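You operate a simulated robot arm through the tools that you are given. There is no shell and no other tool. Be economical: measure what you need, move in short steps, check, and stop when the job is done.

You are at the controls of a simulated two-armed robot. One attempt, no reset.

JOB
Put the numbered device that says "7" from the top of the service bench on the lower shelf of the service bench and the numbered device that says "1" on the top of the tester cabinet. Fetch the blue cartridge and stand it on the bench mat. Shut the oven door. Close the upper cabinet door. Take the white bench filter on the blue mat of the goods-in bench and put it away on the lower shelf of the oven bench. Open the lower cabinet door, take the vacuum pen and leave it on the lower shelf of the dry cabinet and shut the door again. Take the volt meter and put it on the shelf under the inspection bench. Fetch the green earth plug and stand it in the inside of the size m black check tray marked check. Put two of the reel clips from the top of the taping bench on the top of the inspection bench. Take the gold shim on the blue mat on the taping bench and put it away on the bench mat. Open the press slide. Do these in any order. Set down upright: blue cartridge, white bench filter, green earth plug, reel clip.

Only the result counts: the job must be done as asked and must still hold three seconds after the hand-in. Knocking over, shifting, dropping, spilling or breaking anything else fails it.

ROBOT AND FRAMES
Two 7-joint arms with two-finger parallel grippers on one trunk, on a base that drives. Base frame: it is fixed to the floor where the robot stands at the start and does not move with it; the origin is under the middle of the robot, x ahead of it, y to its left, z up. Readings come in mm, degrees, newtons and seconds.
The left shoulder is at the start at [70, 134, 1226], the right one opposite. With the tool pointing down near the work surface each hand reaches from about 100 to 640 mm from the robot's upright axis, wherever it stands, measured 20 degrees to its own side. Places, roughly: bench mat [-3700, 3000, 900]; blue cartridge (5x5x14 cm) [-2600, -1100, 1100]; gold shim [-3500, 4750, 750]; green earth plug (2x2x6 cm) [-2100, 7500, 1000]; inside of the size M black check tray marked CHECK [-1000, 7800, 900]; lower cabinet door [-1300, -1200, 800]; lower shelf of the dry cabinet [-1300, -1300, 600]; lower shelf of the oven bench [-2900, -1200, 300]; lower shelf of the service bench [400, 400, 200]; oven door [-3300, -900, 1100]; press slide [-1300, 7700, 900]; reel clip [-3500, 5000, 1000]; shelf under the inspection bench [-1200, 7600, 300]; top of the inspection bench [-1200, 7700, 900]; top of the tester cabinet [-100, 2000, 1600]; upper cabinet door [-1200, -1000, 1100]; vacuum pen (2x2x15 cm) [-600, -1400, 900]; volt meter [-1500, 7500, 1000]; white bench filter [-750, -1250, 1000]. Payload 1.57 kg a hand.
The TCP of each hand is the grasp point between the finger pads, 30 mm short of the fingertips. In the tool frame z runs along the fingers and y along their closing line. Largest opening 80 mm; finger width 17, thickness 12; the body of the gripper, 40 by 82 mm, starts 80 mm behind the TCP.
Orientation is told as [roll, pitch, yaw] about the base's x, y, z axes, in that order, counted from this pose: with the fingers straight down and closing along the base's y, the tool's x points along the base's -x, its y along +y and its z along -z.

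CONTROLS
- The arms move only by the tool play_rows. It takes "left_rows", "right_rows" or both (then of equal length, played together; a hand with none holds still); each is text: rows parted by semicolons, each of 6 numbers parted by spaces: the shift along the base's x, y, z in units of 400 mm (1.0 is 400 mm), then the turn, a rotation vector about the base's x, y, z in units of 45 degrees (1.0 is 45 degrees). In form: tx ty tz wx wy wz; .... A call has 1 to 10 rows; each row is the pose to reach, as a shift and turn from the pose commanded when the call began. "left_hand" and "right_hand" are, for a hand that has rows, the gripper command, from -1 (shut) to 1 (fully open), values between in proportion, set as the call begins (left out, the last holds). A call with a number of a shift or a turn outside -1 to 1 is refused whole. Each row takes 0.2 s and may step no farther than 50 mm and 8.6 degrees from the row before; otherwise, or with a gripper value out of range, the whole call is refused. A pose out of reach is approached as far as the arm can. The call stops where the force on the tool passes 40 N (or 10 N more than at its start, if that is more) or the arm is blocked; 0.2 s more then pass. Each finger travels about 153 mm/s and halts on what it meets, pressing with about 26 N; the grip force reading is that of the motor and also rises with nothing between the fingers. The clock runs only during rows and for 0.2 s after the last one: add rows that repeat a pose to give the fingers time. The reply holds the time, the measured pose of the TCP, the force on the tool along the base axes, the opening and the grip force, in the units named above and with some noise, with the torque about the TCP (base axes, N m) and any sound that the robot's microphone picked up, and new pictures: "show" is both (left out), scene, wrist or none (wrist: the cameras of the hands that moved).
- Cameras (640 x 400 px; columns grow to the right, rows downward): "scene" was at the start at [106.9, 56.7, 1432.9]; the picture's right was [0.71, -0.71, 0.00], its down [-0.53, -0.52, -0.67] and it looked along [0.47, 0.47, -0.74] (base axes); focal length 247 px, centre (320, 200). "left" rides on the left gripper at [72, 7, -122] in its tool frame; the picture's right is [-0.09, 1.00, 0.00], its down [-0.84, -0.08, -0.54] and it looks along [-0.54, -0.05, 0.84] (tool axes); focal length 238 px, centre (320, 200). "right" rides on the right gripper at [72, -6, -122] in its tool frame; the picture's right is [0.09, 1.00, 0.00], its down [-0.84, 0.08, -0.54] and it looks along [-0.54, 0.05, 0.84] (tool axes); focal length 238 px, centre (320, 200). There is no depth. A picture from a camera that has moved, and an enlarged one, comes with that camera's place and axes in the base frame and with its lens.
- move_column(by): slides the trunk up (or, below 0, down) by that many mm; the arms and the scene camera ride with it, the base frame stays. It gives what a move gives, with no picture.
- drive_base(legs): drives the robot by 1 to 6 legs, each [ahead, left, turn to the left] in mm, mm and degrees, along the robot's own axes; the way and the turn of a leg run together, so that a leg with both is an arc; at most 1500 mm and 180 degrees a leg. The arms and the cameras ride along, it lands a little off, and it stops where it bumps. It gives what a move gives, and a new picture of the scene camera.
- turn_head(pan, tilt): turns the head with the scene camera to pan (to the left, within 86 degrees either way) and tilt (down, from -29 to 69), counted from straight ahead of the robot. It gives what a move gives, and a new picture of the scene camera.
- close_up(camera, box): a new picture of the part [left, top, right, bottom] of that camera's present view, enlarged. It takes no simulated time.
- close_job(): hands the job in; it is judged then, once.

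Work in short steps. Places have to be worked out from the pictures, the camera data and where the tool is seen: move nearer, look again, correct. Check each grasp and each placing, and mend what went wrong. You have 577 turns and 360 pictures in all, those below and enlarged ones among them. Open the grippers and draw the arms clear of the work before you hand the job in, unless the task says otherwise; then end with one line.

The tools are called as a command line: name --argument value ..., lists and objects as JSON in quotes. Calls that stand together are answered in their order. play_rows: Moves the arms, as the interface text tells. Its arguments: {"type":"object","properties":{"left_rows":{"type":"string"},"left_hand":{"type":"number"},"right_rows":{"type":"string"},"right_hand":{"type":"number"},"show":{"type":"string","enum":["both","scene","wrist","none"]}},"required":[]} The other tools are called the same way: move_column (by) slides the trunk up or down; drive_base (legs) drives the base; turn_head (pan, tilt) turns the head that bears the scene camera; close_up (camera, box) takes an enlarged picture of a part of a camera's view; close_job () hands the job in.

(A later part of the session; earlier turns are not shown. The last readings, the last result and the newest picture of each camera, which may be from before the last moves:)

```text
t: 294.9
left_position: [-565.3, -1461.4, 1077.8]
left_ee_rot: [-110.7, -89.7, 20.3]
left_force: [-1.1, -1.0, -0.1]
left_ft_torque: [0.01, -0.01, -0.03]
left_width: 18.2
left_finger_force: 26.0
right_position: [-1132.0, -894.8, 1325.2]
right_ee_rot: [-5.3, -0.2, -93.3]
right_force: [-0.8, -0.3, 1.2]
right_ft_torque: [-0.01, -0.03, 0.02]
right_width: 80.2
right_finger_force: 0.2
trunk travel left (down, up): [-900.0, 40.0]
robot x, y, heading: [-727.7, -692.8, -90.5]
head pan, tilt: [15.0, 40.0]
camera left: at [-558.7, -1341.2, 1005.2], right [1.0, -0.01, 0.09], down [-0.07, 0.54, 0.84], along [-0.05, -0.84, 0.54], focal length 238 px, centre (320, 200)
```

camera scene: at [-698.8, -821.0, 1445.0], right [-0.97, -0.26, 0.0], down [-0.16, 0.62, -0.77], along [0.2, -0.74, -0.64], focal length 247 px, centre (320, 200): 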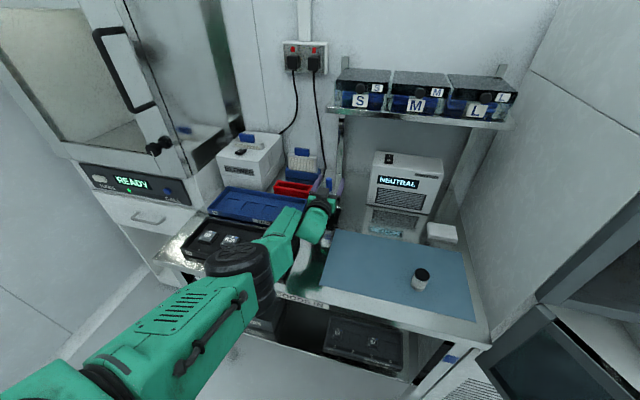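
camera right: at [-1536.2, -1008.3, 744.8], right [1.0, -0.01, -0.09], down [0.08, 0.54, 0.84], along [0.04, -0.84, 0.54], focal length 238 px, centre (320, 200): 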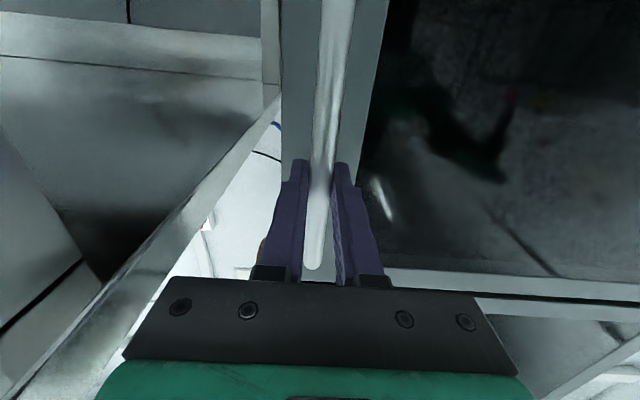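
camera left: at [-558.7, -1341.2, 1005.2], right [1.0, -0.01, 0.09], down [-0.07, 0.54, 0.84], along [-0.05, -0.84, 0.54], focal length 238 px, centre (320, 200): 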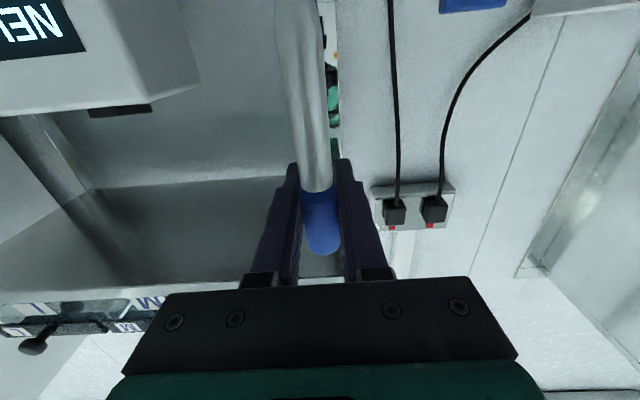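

Pen is out. I back away 450 mm and roll the hand so the pen lies horizontally to the left.

drive_base --legs '[[-470, 0, 0]]'

play_rows --left_rows "0 0 0 0 -0.17 0;0 0 0 0 -0.34 0;0 0 0 0 -0.51 0;0 0 0 0 -0.68 0;0 0 0 0 -0.85 0;0 0 0 0 -1 0" --show "none"

play_rows --left_rows "0 0 0 0 -0.17 0;0 0 0 0 -0.34 0;0 0 0 0 -0.51 0;0 0 0 0 -0.68 0;0 0 0 0 -0.85 0;0 0 0 0 -1 0" --show "wrist"

```text
t: 297.8
left_position: [-562.5, -986.9, 1075.0]
left_ee_rot: [-94.2, -89.7, 4.0]
left_force: [0.1, 0.2, 0.3]
left_ft_torque: [0.03, -0.01, 0.01]
left_width: 18.1
left_finger_force: 25.9
right_position: [-1129.9, -420.8, 1324.6]
right_ee_rot: [-5.4, -0.1, -93.0]
right_force: [-0.6, -0.4, 0.5]
right_ft_torque: [-0.02, 0.02, 0.01]
right_width: 79.9
right_finger_force: 0.1
trunk travel left (down, up): [-900.0, 40.0]
robot x, y, heading: [-718.1, -218.4, -89.8]
head pan, tilt: [15.0, 40.0]
camera scene: at [-697.8, -352.3, 1544.1], right [-0.97, -0.26, 0.0], down [-0.17, 0.62, -0.77], along [0.2, -0.74, -0.64], focal length 247 px, centre (320, 200)
```

scene: 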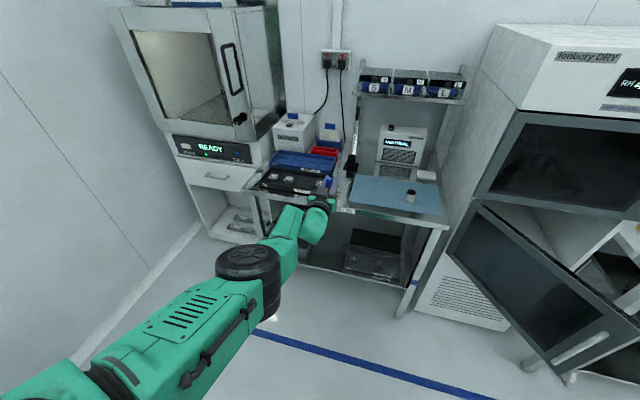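

```text
t: 299.2
left_position: [-567.5, -986.3, 1076.1]
left_ee_rot: [86.1, -48.3, -178.6]
left_force: [0.1, 0.8, -0.5]
left_ft_torque: [0.02, -0.01, -0.02]
left_width: 18.0
left_finger_force: 25.9
left hand out of reach, approached as far as the arm can: row 6
right_position: [-1130.2, -418.3, 1325.2]
right_ee_rot: [-5.5, -0.2, -93.0]
right_force: [0.7, 1.1, 0.6]
right_ft_torque: [0.01, -0.01, 0.02]
right_width: 80.1
right_finger_force: 0.0
trunk travel left (down, up): [-900.0, 40.0]
robot x, y, heading: [-721.0, -217.2, -89.8]
head pan, tilt: [15.0, 40.0]
```

```text
t: 300.6
left_position: [-563.1, -983.4, 1077.4]
left_ee_rot: [89.9, -0.2, 179.9]
left_force: [0.0, 0.6, -0.2]
left_ft_torque: [-0.02, -0.01, 0.01]
left_width: 17.9
left_finger_force: 26.1
left hand out of reach, approached as far as the arm can: row 1, 2, 3
right_position: [-1130.9, -418.5, 1324.2]
right_ee_rot: [-5.4, -0.2, -93.0]
right_force: [-0.4, 0.0, -0.2]
right_ft_torque: [-0.01, 0.02, -0.03]
right_width: 79.9
right_finger_force: 0.0
trunk travel left (down, up): [-900.0, 40.0]
robot x, y, heading: [-722.5, -217.0, -90.0]
head pan, tilt: [15.0, 40.0]
camera left: at [-490.8, -862.3, 1084.8], right [-0.09, 0.0, 1.0], down [-0.84, 0.54, -0.07], along [-0.54, -0.84, -0.05], focal length 238 px, centre (320, 200)
```

left: 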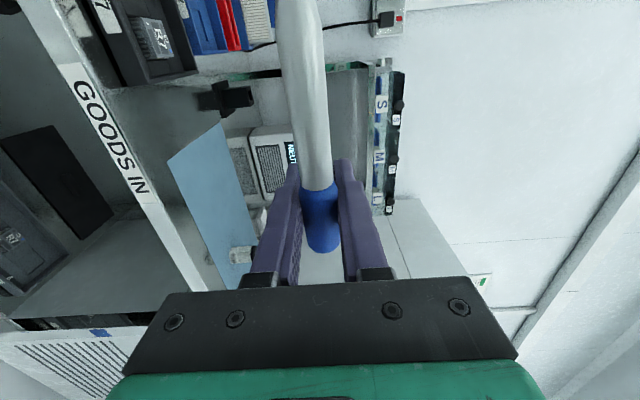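

Pen lies horizontally to the left. I drive right to face the cabinet opening from the right side of the open door, then lower the trunk.

drive_base --legs '[[0, -916, 0], [60, 0, 0]]'

move_column --by -340

turn_head --pan 15 --tilt 25

```text
t: 306.1
left_position: [-1495.0, -1037.3, 1083.1]
left_ee_rot: [90.4, -0.4, -179.9]
left_force: [0.1, -0.4, 0.1]
left_ft_torque: [0.03, -0.01, -0.01]
left_width: 18.0
left_finger_force: 26.5
right_position: [-2064.5, -472.3, 1327.8]
right_ee_rot: [-5.3, -0.7, -93.0]
right_force: [0.2, -0.1, -1.2]
right_ft_torque: [-0.08, 0.0, -0.01]
right_width: 79.8
right_finger_force: 0.0
trunk travel left (down, up): [-900.0, 40.0]
robot x, y, heading: [-1657.5, -280.3, -89.8]
head pan, tilt: [15.0, 40.0]
camera scene: at [-1632.7, -400.5, 1545.4], right [-0.96, -0.26, 0.0], down [-0.17, 0.61, -0.77], along [0.2, -0.74, -0.64], focal length 247 px, centre (320, 200)
```

scene: 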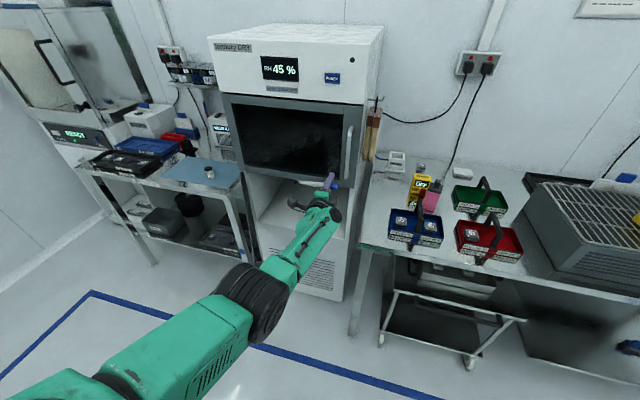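

```text
t: 309.4
left_position: [-1496.1, -1044.9, 737.8]
left_ee_rot: [89.8, -0.3, -180.0]
left_force: [1.0, -0.3, -0.5]
left_ft_torque: [0.0, 0.04, 0.01]
left_width: 18.1
left_finger_force: 26.0
right_position: [-2066.3, -481.6, 985.7]
right_ee_rot: [-5.4, -0.2, -92.8]
right_force: [0.3, 0.0, 0.3]
right_ft_torque: [0.02, -0.01, 0.03]
right_width: 80.3
right_finger_force: 0.0
trunk travel left (down, up): [-560.0, 380.0]
robot x, y, heading: [-1659.0, -279.7, -89.9]
head pan, tilt: [15.0, 40.0]
```

```text
t: 310.1
left_position: [-1496.8, -1045.6, 738.2]
left_ee_rot: [89.8, -0.3, -180.0]
left_force: [-0.6, 0.4, 0.2]
left_ft_torque: [-0.05, 0.02, -0.01]
left_width: 18.1
left_finger_force: 26.2
right_position: [-2065.6, -481.3, 984.6]
right_ee_rot: [-5.4, -0.2, -93.0]
right_force: [-0.3, 0.3, 0.0]
right_ft_torque: [0.04, -0.01, 0.01]
right_width: 79.7
right_finger_force: 0.0
trunk travel left (down, up): [-560.0, 380.0]
robot x, y, heading: [-1658.8, -282.2, -89.7]
head pan, tilt: [15.0, 25.0]
camera scene: at [-1631.3, -418.9, 1227.6], right [-0.96, -0.26, 0.0], down [-0.11, 0.41, -0.91], along [0.24, -0.87, -0.42], focal length 247 px, centre (320, 200)
```

scene: 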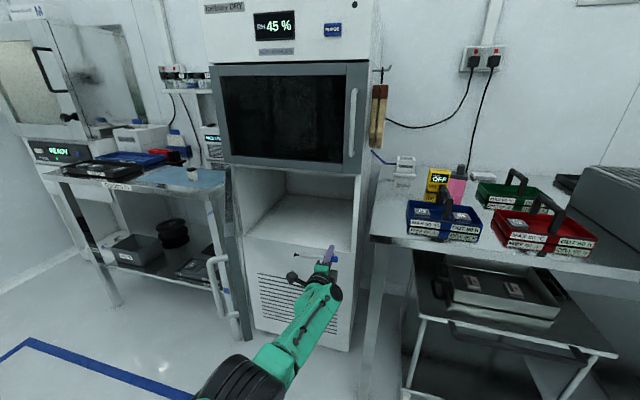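

Floor of the lower compartment is at z≈650. I tilt the tool 20° down, drive in 245 mm with 20 mm to the left.

play_rows --left_rows "0 0 0.02 0.15 0 0;0.02 0 0.03 0.3 0 0;0.04 0 0.03 0.44 0 0;0.05 0 0.03 0.44 0 0" --show "none"

drive_base --legs '[[240, 0, 0]]'

play_rows --left_rows "0 0 0 0 0 0" --show "wrist"

```text
t: 311.1
left_position: [-1477.9, -1045.1, 751.2]
left_ee_rot: [70.0, -0.4, -179.9]
left_force: [-0.7, -0.3, 0.3]
left_ft_torque: [-0.02, 0.0, 0.04]
left_width: 18.1
left_finger_force: 25.9
left hand out of reach, approached as far as the arm can: row 1
right_position: [-2066.5, -480.3, 984.8]
right_ee_rot: [-5.4, -0.3, -92.9]
right_force: [0.4, 0.4, 0.0]
right_ft_torque: [0.03, 0.02, 0.0]
right_width: 79.9
right_finger_force: 0.2
trunk travel left (down, up): [-560.0, 380.0]
robot x, y, heading: [-1656.0, -283.5, -89.8]
head pan, tilt: [15.0, 25.0]
```

```text
t: 312.9
left_position: [-1474.8, -1285.6, 749.4]
left_ee_rot: [70.0, -0.3, -179.8]
left_force: [0.2, -0.3, 0.1]
left_ft_torque: [-0.04, 0.01, -0.02]
left_width: 18.2
left_finger_force: 25.4
right_position: [-2066.1, -722.9, 985.2]
right_ee_rot: [-5.5, -0.2, -92.8]
right_force: [-0.1, -0.1, 0.0]
right_ft_torque: [-0.04, 0.01, 0.0]
right_width: 80.2
right_finger_force: 0.0
trunk travel left (down, up): [-560.0, 380.0]
robot x, y, heading: [-1657.3, -520.5, -89.7]
head pan, tilt: [15.0, 25.0]
camera scene: at [-1630.1, -659.3, 1227.6], right [-0.96, -0.26, 0.0], down [-0.11, 0.41, -0.91], along [0.24, -0.87, -0.42], focal length 247 px, centre (320, 200)
```

scene: 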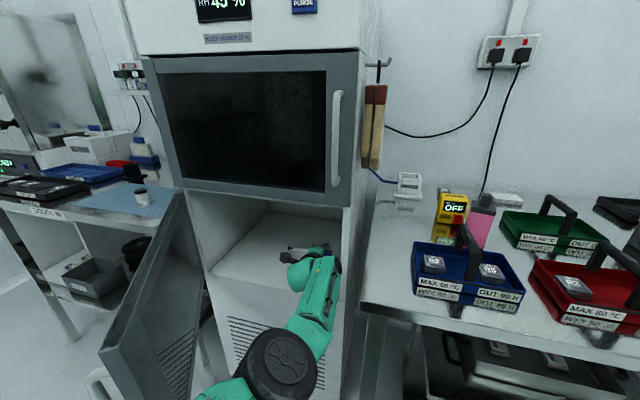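

```text
t: 313.3
left_position: [-1475.4, -1284.7, 748.9]
left_ee_rot: [70.2, -0.3, -179.8]
left_force: [0.0, -0.6, 0.1]
left_ft_torque: [-0.02, 0.01, 0.02]
left_width: 18.2
left_finger_force: 25.5
right_position: [-2064.5, -722.4, 983.2]
right_ee_rot: [-5.5, -0.2, -92.8]
right_force: [-0.2, 0.5, -0.3]
right_ft_torque: [0.01, 0.02, 0.01]
right_width: 80.1
right_finger_force: 0.0
trunk travel left (down, up): [-560.0, 380.0]
robot x, y, heading: [-1659.3, -523.0, -89.8]
head pan, tilt: [15.0, 25.0]
camera left: at [-1402.2, -1173.4, 797.1], right [-0.09, -0.34, 0.94], down [-0.84, 0.53, 0.12], along [-0.54, -0.78, -0.33], focal length 238 px, centre (320, 200)
```

left: 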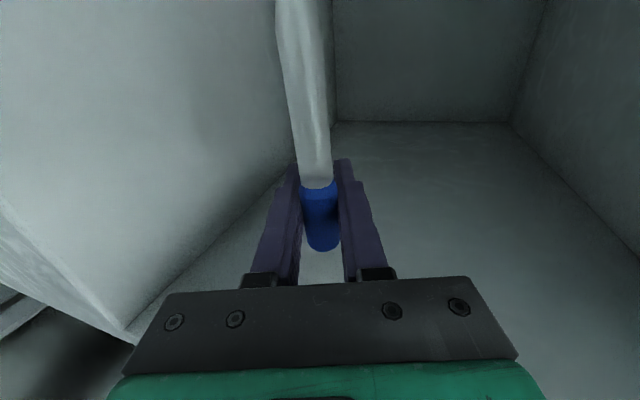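

Inside the compartment. I lower in small steps until contact.

play_rows --left_rows "0 0 -0.06 0 0 0;0 0 -0.11 0 0 0;0 0 -0.13 0 0 0;0 0 -0.145 0 0 0;0 0 -0.16 0 0 0;0 0 -0.175 0 0 0;0 0 -0.19 0 0 0;0 0 -0.205 0 0 0;0 0 -0.22 0 0 0" --show "wrist"

```text
t: 315.3
left_position: [-1469.7, -1275.6, 687.3]
left_ee_rot: [70.1, -0.3, -179.8]
left_force: [0.1, -0.2, 0.3]
left_ft_torque: [-0.01, 0.03, -0.02]
left_width: 18.2
left_finger_force: 26.2
left hand out of reach, approached as far as the arm can: row 1, 2, 3, 4, 5, 6, 7, 8, 9
right_position: [-2064.9, -721.9, 984.5]
right_ee_rot: [-5.4, -0.2, -92.8]
right_force: [0.4, 0.0, 0.7]
right_ft_torque: [0.0, -0.01, 0.0]
right_width: 79.9
right_finger_force: 0.1
trunk travel left (down, up): [-560.0, 380.0]
robot x, y, heading: [-1654.4, -522.9, -89.8]
head pan, tilt: [15.0, 25.0]
camera left: at [-1398.9, -1163.6, 734.7], right [-0.09, -0.34, 0.94], down [-0.84, 0.53, 0.12], along [-0.54, -0.78, -0.33], focal length 238 px, centre (320, 200)
```

left: 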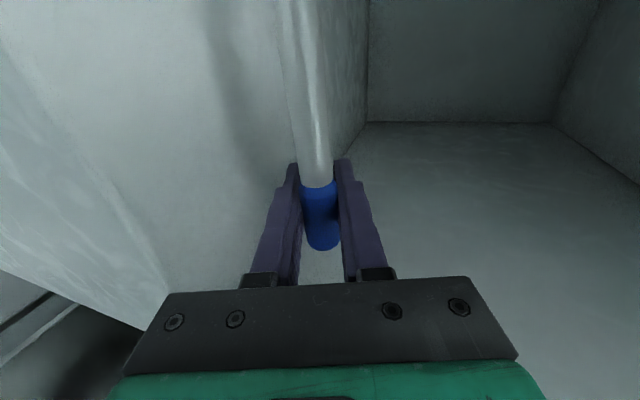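

Now I use the trunk for the remaining few mm.

move_column --by -10

move_column --by -7

```text
t: 315.9
left_position: [-1471.2, -1273.8, 676.9]
left_ee_rot: [70.0, -0.3, -179.7]
left_force: [0.0, -0.5, -0.1]
left_ft_torque: [0.01, -0.02, 0.01]
left_width: 18.1
left_finger_force: 26.3
right_position: [-2063.6, -721.5, 974.2]
right_ee_rot: [-5.3, -0.3, -92.8]
right_force: [-0.7, -0.7, -0.5]
right_ft_torque: [-0.02, 0.0, -0.01]
right_width: 79.9
right_finger_force: 0.1
trunk travel left (down, up): [-550.0, 390.0]
robot x, y, heading: [-1655.7, -521.3, -89.6]
head pan, tilt: [15.0, 25.0]
```

```text
t: 316.5
left_position: [-1470.4, -1275.0, 670.5]
left_ee_rot: [70.1, -0.4, -179.8]
left_force: [-0.7, -0.5, -0.1]
left_ft_torque: [-0.02, 0.0, -0.02]
left_width: 17.9
left_finger_force: 25.6
right_position: [-2064.0, -722.9, 968.5]
right_ee_rot: [-5.4, -0.2, -92.8]
right_force: [-1.0, -0.1, -0.3]
right_ft_torque: [0.0, -0.02, 0.03]
right_width: 79.9
right_finger_force: 0.0
trunk travel left (down, up): [-543.0, 397.0]
robot x, y, heading: [-1654.6, -519.3, -89.8]
head pan, tilt: [15.0, 25.0]
```

move_column --by -7

play_rows --left_rows "0 0 0 0 0 0" --show "wrist"

```text
t: 317.0
left_position: [-1470.6, -1274.6, 668.6]
left_ee_rot: [70.4, -0.1, -179.6]
left_force: [1.0, -8.1, 20.1]
left_ft_torque: [-0.69, 0.0, 0.0]
left_width: 17.8
left_finger_force: 25.8
right_position: [-2064.0, -719.8, 961.9]
right_ee_rot: [-5.4, -0.4, -92.7]
right_force: [-0.3, -0.9, 0.6]
right_ft_torque: [-0.01, -0.02, 0.01]
right_width: 80.2
right_finger_force: 0.0
trunk travel left (down, up): [-536.0, 404.0]
robot x, y, heading: [-1655.7, -521.6, -89.6]
head pan, tilt: [15.0, 25.0]
```

```text
t: 317.4
left_position: [-1471.3, -1275.2, 668.2]
left_ee_rot: [70.6, -0.3, -179.8]
left_force: [0.9, -11.4, 23.1]
left_ft_torque: [-0.82, -0.05, 0.04]
left_width: 17.9
left_finger_force: 26.2
right_position: [-2065.9, -719.6, 962.9]
right_ee_rot: [-5.4, -0.5, -92.8]
right_force: [-0.5, 0.6, 0.3]
right_ft_torque: [-0.03, 0.03, 0.02]
right_width: 80.0
right_finger_force: 0.0
trunk travel left (down, up): [-536.0, 404.0]
robot x, y, heading: [-1654.5, -520.1, -89.7]
head pan, tilt: [15.0, 25.0]
camera left: at [-1399.2, -1162.7, 715.7], right [-0.09, -0.33, 0.94], down [-0.84, 0.53, 0.11], along [-0.54, -0.78, -0.33], focal length 238 px, centre (320, 200)
```

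left: 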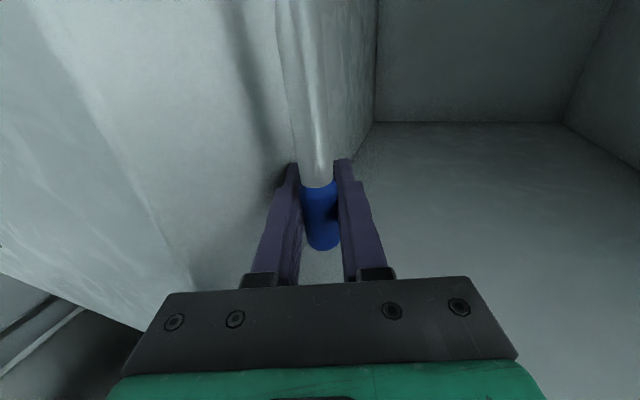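

The fingertip touches the floor; the lower finger forms a ramp. I open a little and look.

play_rows --left_rows "0 0 0.005 0 0 0;0 0 0.005 0 0 0;0 0 0.005 0 0 0" --left_hand -0.2 --show "wrist"

```text
t: 318.2
left_position: [-1470.6, -1275.5, 669.4]
left_ee_rot: [70.4, -0.2, -179.7]
left_force: [1.3, -11.4, 20.9]
left_ft_torque: [-0.79, -0.06, 0.02]
left_width: 18.8
left_finger_force: 0.1
right_position: [-2064.5, -719.4, 961.1]
right_ee_rot: [-5.4, -0.3, -92.8]
right_force: [0.0, 0.1, -0.7]
right_ft_torque: [-0.01, 0.0, 0.03]
right_width: 80.3
right_finger_force: 0.0
trunk travel left (down, up): [-536.0, 404.0]
robot x, y, heading: [-1651.6, -519.0, -89.6]
head pan, tilt: [15.0, 25.0]
camera left: at [-1399.1, -1162.8, 716.4], right [-0.09, -0.33, 0.94], down [-0.84, 0.53, 0.11], along [-0.54, -0.78, -0.33], focal length 238 px, centre (320, 200)
```

left: 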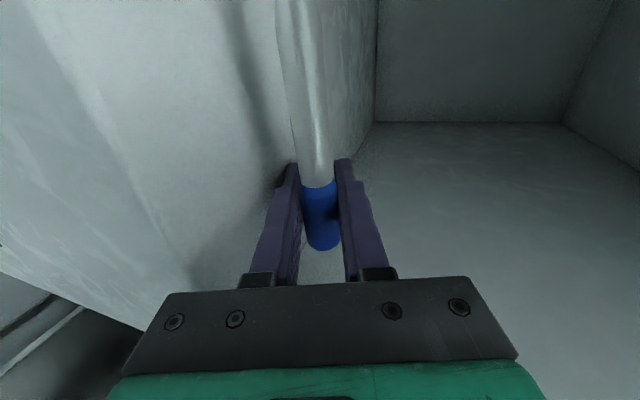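

The fingers are coupled, the lower one blocked. I raise the trunk 12 mm so it can open.

move_column --by 12

play_rows --left_rows "0 0 0 0 0 0;0 0 0 0 0 0;0 0 0 0 0 0" --left_hand 0 --show "wrist"

```text
t: 318.8
left_position: [-1471.7, -1274.9, 674.5]
left_ee_rot: [69.8, -0.5, -179.9]
left_force: [-0.3, 0.7, 2.7]
left_ft_torque: [0.02, -0.02, 0.0]
left_width: 30.7
left_finger_force: 0.0
right_position: [-2064.4, -721.7, 971.7]
right_ee_rot: [-5.5, -0.4, -92.8]
right_force: [-0.6, -1.0, -0.2]
right_ft_torque: [-0.01, 0.0, 0.0]
right_width: 80.2
right_finger_force: 0.0
trunk travel left (down, up): [-548.0, 392.0]
robot x, y, heading: [-1659.0, -521.6, -89.7]
head pan, tilt: [15.0, 25.0]
```

```text
t: 319.6
left_position: [-1471.7, -1273.8, 678.1]
left_ee_rot: [70.1, -0.3, -179.8]
left_force: [-2.8, 1.2, 4.4]
left_ft_torque: [-0.07, 0.05, -0.03]
left_width: 36.1
left_finger_force: 0.0
right_position: [-2065.4, -721.6, 972.4]
right_ee_rot: [-5.4, -0.4, -92.9]
right_force: [1.0, -0.6, -0.2]
right_ft_torque: [-0.03, -0.01, 0.0]
right_width: 80.1
right_finger_force: 0.1
trunk travel left (down, up): [-548.0, 392.0]
robot x, y, heading: [-1655.1, -522.4, -89.8]
head pan, tilt: [15.0, 25.0]
camera left: at [-1399.7, -1162.9, 725.2], right [-0.09, -0.34, 0.94], down [-0.84, 0.53, 0.12], along [-0.54, -0.77, -0.33], focal length 238 px, centre (320, 200)
```

left: 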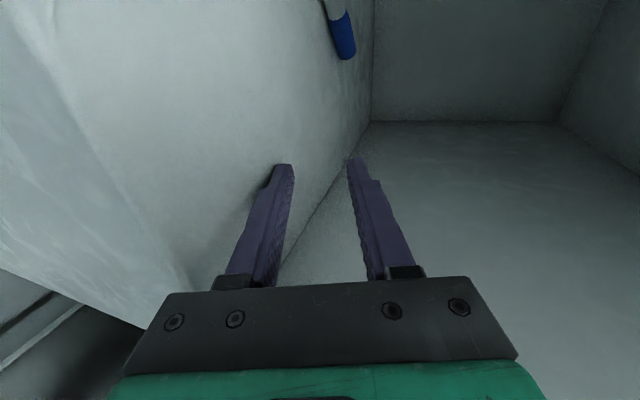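

The pen rolled off onto the cabinet floor. I withdraw straight back and check.

drive_base --legs '[[-300, 0, 0]]'

close_up --camera "scene" --box '[200, 150, 400, 280]'

```text
t: 321.7
left_position: [-1471.4, -975.6, 676.9]
left_ee_rot: [70.2, -0.3, -179.6]
left_force: [-0.2, -0.1, -0.4]
left_ft_torque: [-0.03, -0.04, 0.0]
left_width: 39.9
left_finger_force: 0.0
right_position: [-2065.5, -421.9, 972.8]
right_ee_rot: [-5.4, -0.2, -92.9]
right_force: [-0.7, 0.3, 0.4]
right_ft_torque: [-0.01, 0.0, -0.01]
right_width: 80.0
right_finger_force: 0.1
trunk travel left (down, up): [-548.0, 392.0]
robot x, y, heading: [-1656.2, -223.1, -89.7]
head pan, tilt: [15.0, 25.0]
camera scene: at [-1631.6, -358.5, 1215.7], right [-0.96, -0.26, 0.0], down [-0.11, 0.41, -0.91], along [0.24, -0.87, -0.42], focal length 247 px, centre (320, 200)
```

scene: 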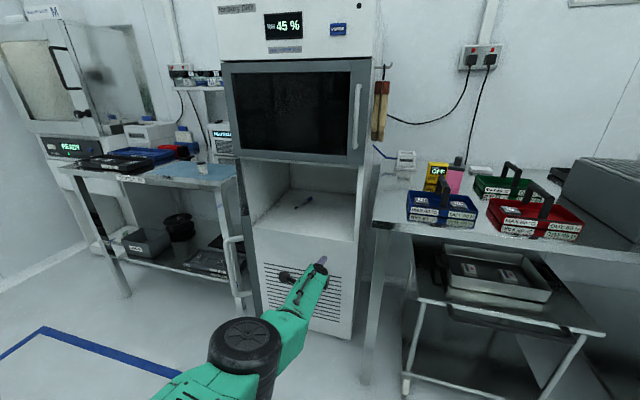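

```text
3.08 times, centred on (300, 215) of scene
camera zoom: at [-1631.6, -358.5, 1215.7], right [-0.96, -0.26, 0.0], down [-0.11, 0.41, -0.91], along [0.24, -0.87, -0.42], focal length 761 px, centre (382, 154)
```

zoom: 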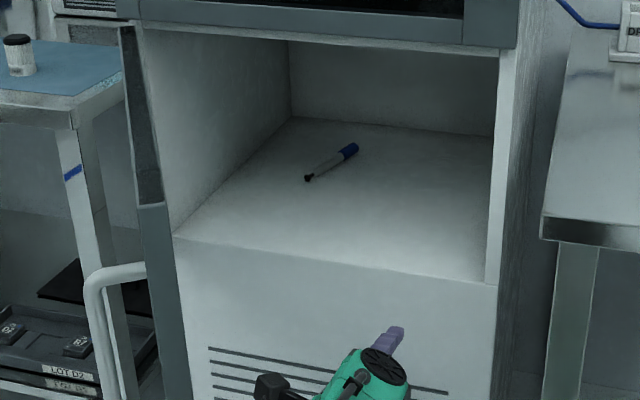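

Pen is well inside. To shut the lower door I go round to its left side: back off, shift left, come forward with the closed left hand at z≈800.

play_rows --left_rows "0 0 0 0 0 0;0 0 0 0 0 0" --left_hand -1 --show "none"

drive_base --legs '[[-310, 0, 0], [0, 300, 0]]'

move_column --by 120

drive_base --legs '[[160, 0, 0]]'

```text
t: 322.3
left_position: [-1471.2, -975.9, 676.6]
left_ee_rot: [70.2, -0.3, -179.8]
left_force: [0.7, 0.5, 0.8]
left_ft_torque: [0.0, 0.01, 0.02]
left_width: 0.2
left_finger_force: 21.4
right_position: [-2065.7, -421.7, 973.9]
right_ee_rot: [-5.5, -0.2, -92.9]
right_force: [0.0, -0.6, -0.5]
right_ft_torque: [-0.02, 0.02, 0.01]
right_width: 80.0
right_finger_force: 0.1
trunk travel left (down, up): [-548.0, 392.0]
robot x, y, heading: [-1658.7, -217.6, -89.9]
head pan, tilt: [15.0, 25.0]
```

```text
t: 326.1
left_position: [-1172.1, -651.9, 677.1]
left_ee_rot: [70.2, -0.2, -179.8]
left_force: [0.8, -0.6, -0.6]
left_ft_torque: [0.04, 0.02, 0.01]
left_width: 0.1
left_finger_force: 21.4
right_position: [-1765.6, -100.6, 973.4]
right_ee_rot: [-5.5, -0.3, -92.7]
right_force: [-0.4, -0.3, 0.9]
right_ft_torque: [-0.02, -0.01, 0.01]
right_width: 79.9
right_finger_force: 0.0
trunk travel left (down, up): [-548.0, 392.0]
robot x, y, heading: [-1360.0, 101.6, -89.6]
head pan, tilt: [15.0, 25.0]
camera scene: at [-1332.3, -36.5, 1215.6], right [-0.96, -0.27, 0.0], down [-0.11, 0.41, -0.91], along [0.24, -0.87, -0.42], focal length 247 px, centre (320, 200)
```

scene: 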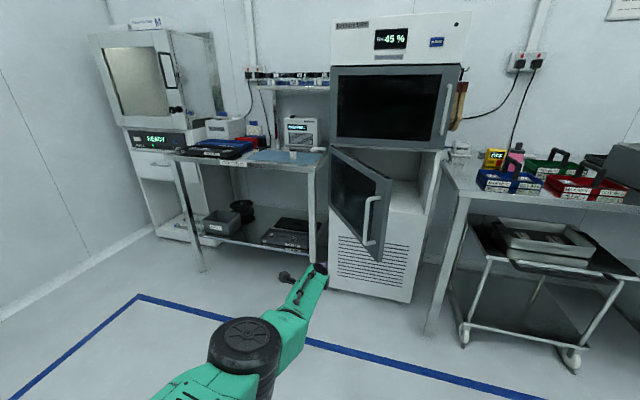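

```text
t: 327.6
left_position: [-1171.9, -653.3, 798.6]
left_ee_rot: [70.2, -0.3, -179.7]
left_force: [0.0, -0.1, 0.1]
left_ft_torque: [0.02, 0.0, 0.01]
left_width: 0.0
left_finger_force: 21.8
right_position: [-1766.4, -101.8, 1093.6]
right_ee_rot: [-5.5, -0.1, -92.7]
right_force: [0.1, -0.6, -0.5]
right_ft_torque: [-0.01, -0.05, 0.0]
right_width: 79.8
right_finger_force: 0.1
trunk travel left (down, up): [-668.0, 272.0]
robot x, y, heading: [-1357.6, 102.2, -89.8]
head pan, tilt: [15.0, 25.0]
```

```text
t: 329.0
left_position: [-1170.5, -811.7, 797.6]
left_ee_rot: [70.0, -0.3, -179.7]
left_force: [-0.8, 0.3, 0.4]
left_ft_torque: [0.01, 0.0, 0.03]
left_width: 0.0
left_finger_force: 22.0
right_position: [-1765.2, -260.3, 1093.5]
right_ee_rot: [-5.5, -0.3, -92.7]
right_force: [0.7, 0.0, 0.4]
right_ft_torque: [-0.01, 0.03, -0.02]
right_width: 80.0
right_finger_force: 0.1
trunk travel left (down, up): [-668.0, 272.0]
robot x, y, heading: [-1356.5, -57.9, -89.6]
head pan, tilt: [15.0, 25.0]
camera scene: at [-1331.5, -195.3, 1335.8], right [-0.96, -0.27, 0.0], down [-0.11, 0.41, -0.91], along [0.24, -0.87, -0.42], focal length 247 px, centre (320, 200)
```

scene: 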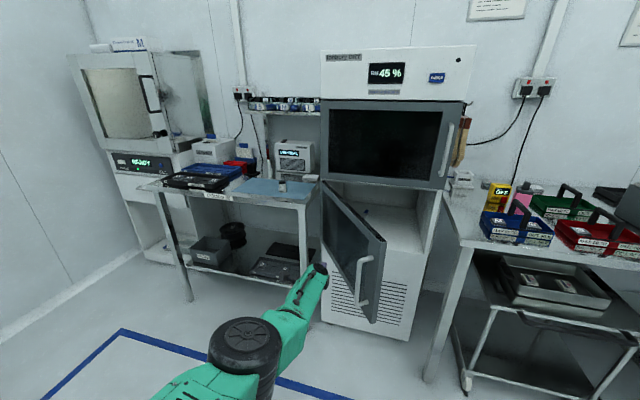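

The hand is left of the door. I drive right 240 to sweep it.

drive_base --legs '[[0, -230, 0]]'

```text
t: 330.7
left_position: [-1397.9, -814.8, 797.5]
left_ee_rot: [70.1, -0.3, -179.7]
left_force: [0.4, 0.9, -0.1]
left_ft_torque: [-0.02, 0.0, 0.03]
left_width: 0.1
left_finger_force: 21.3
right_position: [-1994.4, -261.8, 1092.4]
right_ee_rot: [-5.4, -0.2, -92.6]
right_force: [-0.2, 1.1, 0.5]
right_ft_torque: [-0.04, -0.02, -0.02]
right_width: 80.0
right_finger_force: 0.1
trunk travel left (down, up): [-668.0, 272.0]
robot x, y, heading: [-1585.8, -59.6, -89.7]
head pan, tilt: [15.0, 25.0]
camera scene: at [-1558.8, -197.9, 1335.6], right [-0.96, -0.27, 0.0], down [-0.11, 0.41, -0.91], along [0.24, -0.87, -0.42], focal length 247 px, centre (320, 200)
```

scene: 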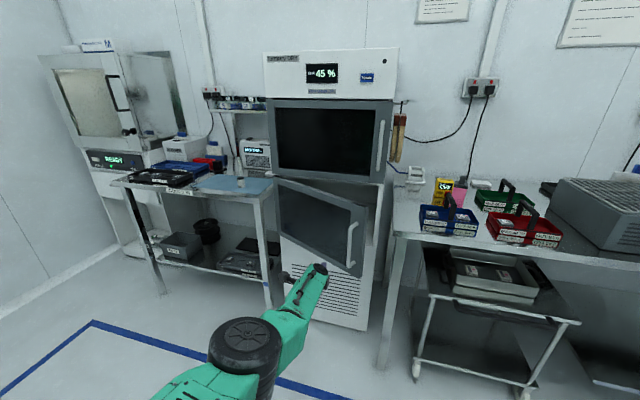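

The door is at ~35°. I drive ahead with a little right to swing it nearly shut.

drive_base --legs '[[280, -50, 0]]'

```text
t: 332.6
left_position: [-1445.8, -1087.1, 797.7]
left_ee_rot: [70.2, -0.4, -179.6]
left_force: [0.4, 0.9, 0.8]
left_ft_torque: [0.0, -0.01, 0.01]
left_width: 0.0
left_finger_force: 21.5
right_position: [-2041.6, -534.6, 1093.4]
right_ee_rot: [-5.5, -0.2, -92.7]
right_force: [0.4, 0.7, -0.4]
right_ft_torque: [-0.03, 0.03, 0.02]
right_width: 79.9
right_finger_force: 0.1
trunk travel left (down, up): [-668.0, 272.0]
robot x, y, heading: [-1633.8, -331.8, -89.3]
head pan, tilt: [15.0, 25.0]
camera scene: at [-1607.0, -469.6, 1335.7], right [-0.96, -0.27, 0.0], down [-0.11, 0.41, -0.91], along [0.24, -0.87, -0.42], focal length 247 px, centre (320, 200)
```

scene: 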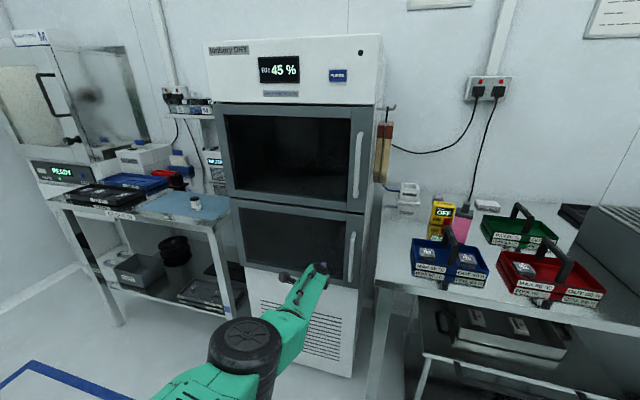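

I push the last bit with the arm (force-limited).

play_rows --left_rows "0 -0.03 0 0 0 0;0 -0.06 0 0 0 0;0 -0.09 0 0 0 0;0 -0.12 0 0 0 0;0 -0.15 0 0 0 0;0 -0.18 0 0 0 0" --show "none"

drive_base --legs '[[40, 0, 0]]'

```text
t: 334.1
left_position: [-1445.5, -1086.4, 795.9]
left_ee_rot: [70.1, -0.3, -179.7]
left_force: [0.2, 0.4, 0.4]
left_ft_torque: [0.0, 0.02, -0.01]
left_width: 0.0
left_finger_force: 21.3
left hand out of reach, approached as far as the arm can: row 1, 2, 3, 4, 5, 6
right_position: [-2040.8, -534.3, 1092.9]
right_ee_rot: [-5.6, -0.3, -92.8]
right_force: [1.2, 0.6, -0.1]
right_ft_torque: [0.0, 0.01, 0.01]
right_width: 79.9
right_finger_force: 0.0
trunk travel left (down, up): [-668.0, 272.0]
robot x, y, heading: [-1630.4, -330.6, -89.6]
head pan, tilt: [15.0, 25.0]
```

```text
t: 334.9
left_position: [-1446.9, -1124.0, 798.2]
left_ee_rot: [70.1, -0.2, -179.7]
left_force: [0.3, -0.1, 0.8]
left_ft_torque: [0.0, -0.02, -0.02]
left_width: 0.0
left_finger_force: 21.1
right_position: [-2041.3, -569.2, 1093.9]
right_ee_rot: [-5.4, -0.4, -92.9]
right_force: [-0.5, 0.3, 0.6]
right_ft_torque: [0.0, -0.01, 0.01]
right_width: 80.3
right_finger_force: 0.0
trunk travel left (down, up): [-668.0, 272.0]
robot x, y, heading: [-1629.9, -371.8, -89.7]
head pan, tilt: [15.0, 25.0]
camera scene: at [-1607.1, -506.2, 1336.0], right [-0.96, -0.27, 0.0], down [-0.11, 0.41, -0.91], along [0.24, -0.87, -0.42], focal length 247 px, centre (320, 200)
```

scene: 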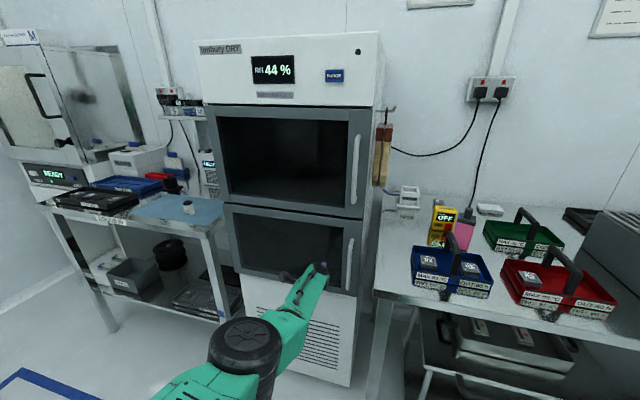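

drive_base --legs '[[22, 0, 0]]'

close_up --camera "scene" --box '[180, 80, 420, 320]'

```text
t: 335.7
left_position: [-1446.4, -1149.1, 796.3]
left_ee_rot: [70.0, -0.4, -179.7]
left_force: [-0.5, -0.1, 0.6]
left_ft_torque: [0.01, 0.02, 0.0]
left_width: 0.1
left_finger_force: 20.9
right_position: [-2041.4, -595.2, 1092.8]
right_ee_rot: [-5.5, -0.2, -92.8]
right_force: [0.0, 0.3, -0.2]
right_ft_torque: [0.03, 0.01, 0.03]
right_width: 79.8
right_finger_force: 0.0
trunk travel left (down, up): [-668.0, 272.0]
robot x, y, heading: [-1633.1, -393.4, -89.6]
head pan, tilt: [15.0, 25.0]
camera scene: at [-1606.7, -531.5, 1335.5], right [-0.96, -0.26, 0.0], down [-0.11, 0.41, -0.91], along [0.24, -0.87, -0.42], focal length 247 px, centre (320, 200)
```

scene: 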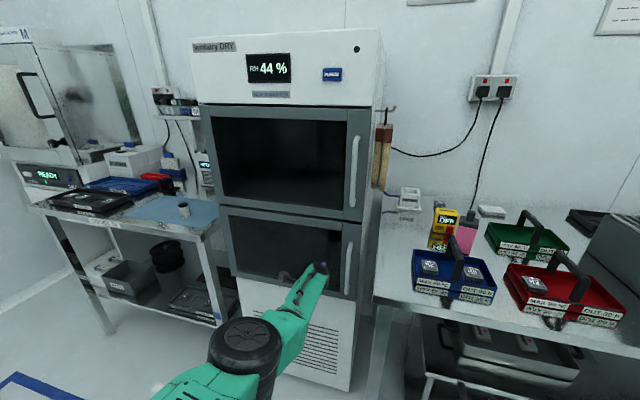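

```text
1.67 times, centred on (300, 200) of scene
camera zoom: at [-1606.7, -531.5, 1335.5], right [-0.96, -0.26, 0.0], down [-0.11, 0.41, -0.91], along [0.24, -0.87, -0.42], focal length 412 px, centre (353, 200)
```

zoom: 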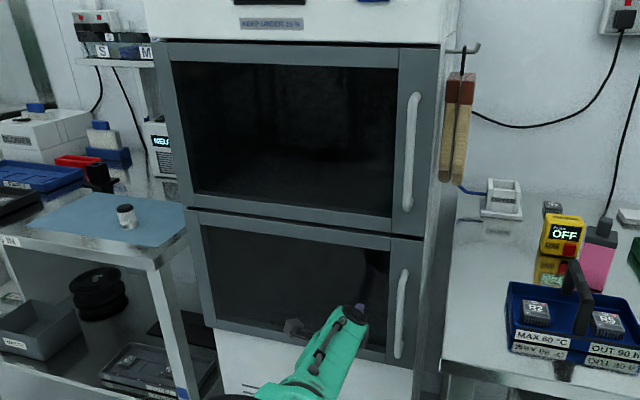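

Almost flush. One more small push of 12 mm.

drive_base --legs '[[14, 0, 0]]'

```text
t: 336.6
left_position: [-1447.0, -1148.4, 797.1]
left_ee_rot: [69.9, -0.3, -179.7]
left_force: [-0.6, 20.6, 10.1]
left_ft_torque: [-0.3, -0.04, -0.06]
left_width: 0.3
left_finger_force: 21.0
right_position: [-2041.3, -597.1, 1094.3]
right_ee_rot: [-5.4, -0.6, -92.7]
right_force: [0.8, 0.6, 0.9]
right_ft_torque: [0.0, 0.04, -0.03]
right_width: 80.0
right_finger_force: 0.1
trunk travel left (down, up): [-668.0, 272.0]
robot x, y, heading: [-1631.4, -404.8, -89.7]
head pan, tilt: [15.0, 25.0]
stopped in leg 1: the force on the tool passed its limit (the readings are from after the stop); the commanded pose is now the measured one
camera scene: at [-1607.6, -531.1, 1336.6], right [-0.96, -0.27, 0.0], down [-0.11, 0.4, -0.91], along [0.24, -0.88, -0.42], focal length 247 px, centre (320, 200)
```

scene: 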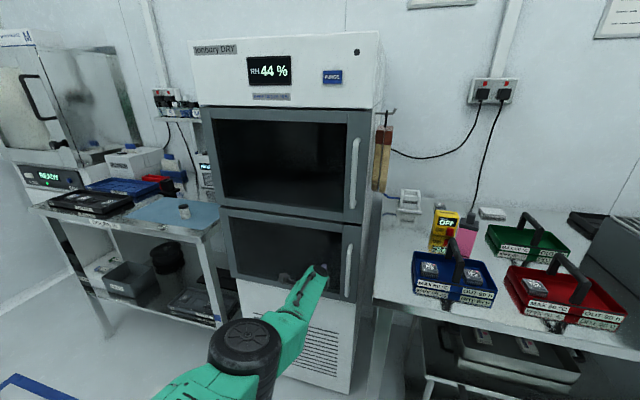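

Lower door is shut (20 N contact at the flush position). I back off, unroll the hand and pitch it down for the filter.

drive_base --legs '[[-400, 0, 0]]'

play_rows --left_rows "0 0 0.02 0 0.17 0;0 0 0.04 0 0.34 0;0 0 0.06 0 0.51 0;0 0 0.08 0 0.68 0;0 0 0.1 0 0.85 0;0 0 0.12 0 1 0" --left_hand 1 --show "none"

play_rows --left_rows "0 0 0 0 0.17 0;0 0 0 0 0.34 0;0 0 0 0 0.51 0;0 0 0 0 0.68 0;0 0 0 0 0.85 0;0 0 0 0 1 0" --show "none"

```text
t: 339.0
left_position: [-1448.6, -758.8, 791.4]
left_ee_rot: [69.5, -0.4, -179.5]
left_force: [0.6, 0.0, -0.1]
left_ft_torque: [-0.01, -0.03, 0.01]
left_width: 0.0
left_finger_force: 21.1
right_position: [-2043.7, -208.8, 1093.5]
right_ee_rot: [-5.5, -0.2, -92.6]
right_force: [-0.1, 0.3, -0.4]
right_ft_torque: [0.0, 0.02, -0.01]
right_width: 79.6
right_finger_force: 0.1
trunk travel left (down, up): [-668.0, 272.0]
robot x, y, heading: [-1633.3, -5.4, -89.4]
head pan, tilt: [15.0, 25.0]
camera scene: at [-1609.7, -144.5, 1335.6], right [-0.96, -0.27, 0.0], down [-0.11, 0.41, -0.91], along [0.24, -0.87, -0.42], focal length 247 px, centre (320, 200)
```

scene: 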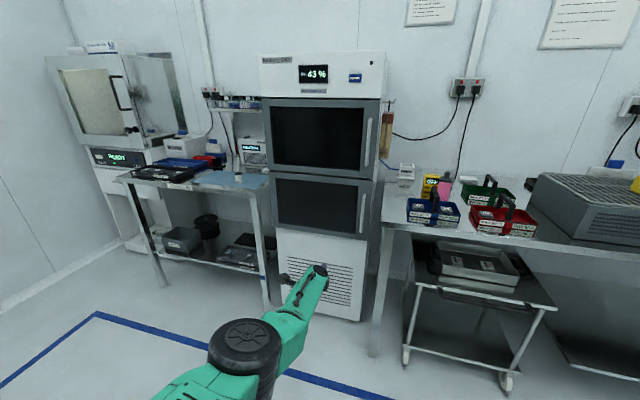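

```text
t: 340.4
left_position: [-1448.6, -757.9, 839.4]
left_ee_rot: [69.3, -45.6, -179.5]
left_force: [0.8, 0.1, -0.4]
left_ft_torque: [0.02, -0.01, 0.01]
left_width: 80.1
left_finger_force: 0.2
right_position: [-2044.0, -208.5, 1093.7]
right_ee_rot: [-5.4, -0.1, -92.6]
right_force: [-0.1, 0.3, 0.1]
right_ft_torque: [-0.02, -0.01, 0.02]
right_width: 79.8
right_finger_force: 0.1
trunk travel left (down, up): [-668.0, 272.0]
robot x, y, heading: [-1632.4, -8.1, -89.6]
head pan, tilt: [15.0, 25.0]
```

```text
t: 341.8
left_position: [-1453.1, -755.3, 844.9]
left_ee_rot: [-75.4, -89.3, -35.0]
left_force: [-0.2, -0.3, -0.3]
left_ft_torque: [0.02, -0.02, -0.03]
left_width: 80.1
left_finger_force: 0.0
left hand out of reach, approached as far as the arm can: row 6
right_position: [-2045.6, -208.4, 1092.8]
right_ee_rot: [-5.5, -0.2, -92.6]
right_force: [-0.2, 0.4, 0.3]
right_ft_torque: [0.0, -0.02, 0.01]
right_width: 80.2
right_finger_force: 0.0
trunk travel left (down, up): [-668.0, 272.0]
robot x, y, heading: [-1637.7, -10.1, -89.3]
head pan, tilt: [15.0, 25.0]
```

I yaw the tool 20° back to straight ahead, then pitch it down, and raise the trunk to its standard height.

move_column --by 132

play_rows --left_rows "0 0 0 0 0 0.15;0 0 0 0 0 0.3;0 0 0 0 0 0.45;0 0.03 0 0.15 0 0.45;0 0.06 0 0.3 0 0.45;0 0.09 0 0.45 0 0.45;0 0.12 0 0.6 0 0.45;0 0.15 0 0.75 0 0.45;0 0.18 0 0.9 0 0.45" --show "none"

```text
t: 343.4
left_position: [-1451.7, -754.4, 976.9]
left_ee_rot: [-69.0, -89.4, -41.5]
left_force: [0.3, 0.0, -0.1]
left_ft_torque: [0.01, 0.01, 0.01]
left_width: 79.8
left_finger_force: 0.1
right_position: [-2044.0, -209.6, 1224.1]
right_ee_rot: [-5.5, -0.2, -92.6]
right_force: [-0.3, 0.0, 0.3]
right_ft_torque: [0.04, 0.02, 0.0]
right_width: 79.8
right_finger_force: 0.0
trunk travel left (down, up): [-800.0, 140.0]
robot x, y, heading: [-1635.5, -0.9, -89.5]
head pan, tilt: [15.0, 25.0]
```

```text
t: 345.4
left_position: [-1433.4, -683.2, 977.0]
left_ee_rot: [-8.0, -49.8, -79.3]
left_force: [-0.3, -0.4, 0.8]
left_ft_torque: [-0.02, 0.01, 0.0]
left_width: 79.9
left_finger_force: 0.0
left hand out of reach, approached as far as the arm can: row 4
right_position: [-2042.9, -208.6, 1224.6]
right_ee_rot: [-5.4, -0.1, -92.6]
right_force: [0.1, -0.5, 0.6]
right_ft_torque: [0.01, 0.0, 0.01]
right_width: 80.0
right_finger_force: 0.1
trunk travel left (down, up): [-800.0, 140.0]
robot x, y, heading: [-1634.5, -3.3, -89.6]
head pan, tilt: [15.0, 25.0]
```

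play_rows --left_rows "0 0.02 0 0.16 0 0;0 0.04 0 0.32 0 0;0 0.06 0 0.48 0 0;0 0.08 0 0.64 0 0;0 0.1 0 0.8 0 0;0 0.12 0 0.95 0 0;0 0.14 0 1 0 -0.1" --show "none"

play_rows --left_rows "0 0 0 0.06 0 -0.03;0 0 0 0.12 0 -0.06;0 0 0 0.12 0 -0.06" --show "scene"

```text
t: 347.0
left_position: [-1453.3, -627.7, 977.4]
left_ee_rot: [-4.1, -4.7, -86.6]
left_force: [0.0, -1.0, -0.1]
left_ft_torque: [-0.02, 0.0, 0.03]
left_width: 79.8
left_finger_force: 0.0
right_position: [-2043.5, -209.0, 1224.9]
right_ee_rot: [-5.5, -0.2, -92.6]
right_force: [-0.3, -0.7, -1.1]
right_ft_torque: [0.02, 0.02, -0.01]
right_width: 79.9
right_finger_force: 0.2
trunk travel left (down, up): [-800.0, 140.0]
robot x, y, heading: [-1638.3, -8.9, -89.4]
head pan, tilt: [15.0, 25.0]
```

```text
t: 347.8
left_position: [-1458.6, -633.5, 985.7]
left_ee_rot: [-4.3, -5.8, -87.8]
left_force: [0.0, 0.1, 0.5]
left_ft_torque: [0.0, -0.01, 0.01]
left_width: 79.8
left_finger_force: 0.1
left hand out of reach, approached as far as the arm can: row 1, 2, 3
right_position: [-2044.2, -209.4, 1224.7]
right_ee_rot: [-5.6, -0.3, -92.7]
right_force: [0.7, 0.5, -0.6]
right_ft_torque: [-0.02, -0.01, 0.02]
right_width: 79.7
right_finger_force: 0.1
trunk travel left (down, up): [-800.0, 140.0]
robot x, y, heading: [-1636.6, -6.5, -89.4]
head pan, tilt: [15.0, 25.0]
camera scene: at [-1609.8, -144.2, 1467.6], right [-0.96, -0.27, 0.0], down [-0.11, 0.41, -0.91], along [0.24, -0.87, -0.42], focal length 247 px, centre (320, 200)
```

scene: 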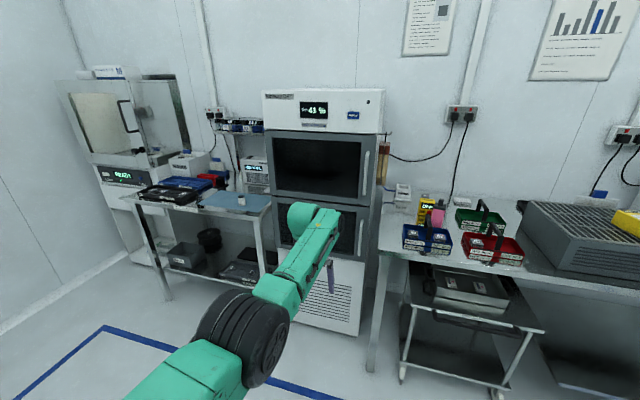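

That is at the outer limit; I retract 50 mm and correct the tilt.

play_rows --left_rows "0 0.03 0 0.04 -0.03 0;0 0.06 0 0.08 -0.06 -0.02;0 0.09 0 0.12 -0.09 -0.04;0 0.12 0 0.13 -0.1 -0.05;0 0.12 0 0.13 -0.1 -0.05" --show "none"

```text
t: 349.0
left_position: [-1460.1, -586.8, 985.8]
left_ee_rot: [0.2, 0.1, -90.3]
left_force: [0.3, -0.7, -0.2]
left_ft_torque: [0.01, 0.02, -0.03]
left_width: 79.8
left_finger_force: 0.0
right_position: [-2044.0, -209.4, 1225.1]
right_ee_rot: [-5.6, -0.2, -92.6]
right_force: [0.2, 0.3, 0.1]
right_ft_torque: [-0.01, 0.01, -0.03]
right_width: 80.1
right_finger_force: 0.1
trunk travel left (down, up): [-800.0, 140.0]
robot x, y, heading: [-1634.7, -4.7, -89.3]
head pan, tilt: [15.0, 25.0]
```

Good. I quickly probe how far it can retract in this elbow-low posture.

play_rows --left_rows "0 0.05 0 0 0 0;0 0.1 0 0 0 0;0 0.15 0 0 0 0;0 0.2 0 0 0 0;0 0.25 0 0 0 0;0 0.3 0 0 0 0" --show "none"

```text
t: 350.6
left_position: [-1415.5, -502.7, 955.9]
left_ee_rot: [3.0, -1.6, -87.5]
left_force: [-0.2, -0.3, -0.2]
left_ft_torque: [-0.02, 0.01, 0.07]
left_width: 80.2
left_finger_force: 0.1
left hand out of reach, approached as far as the arm can: row 3, 4, 5, 6
right_position: [-2043.8, -209.1, 1224.3]
right_ee_rot: [-5.4, -0.2, -92.6]
right_force: [0.5, 0.4, -0.8]
right_ft_torque: [-0.01, 0.0, -0.03]
right_width: 79.9
right_finger_force: 0.1
trunk travel left (down, up): [-800.0, 140.0]
robot x, y, heading: [-1636.5, -5.4, -89.2]
head pan, tilt: [15.0, 25.0]
stopped in row 6 (left hand): the arm was blocked; the commanded pose is now the measured one
```

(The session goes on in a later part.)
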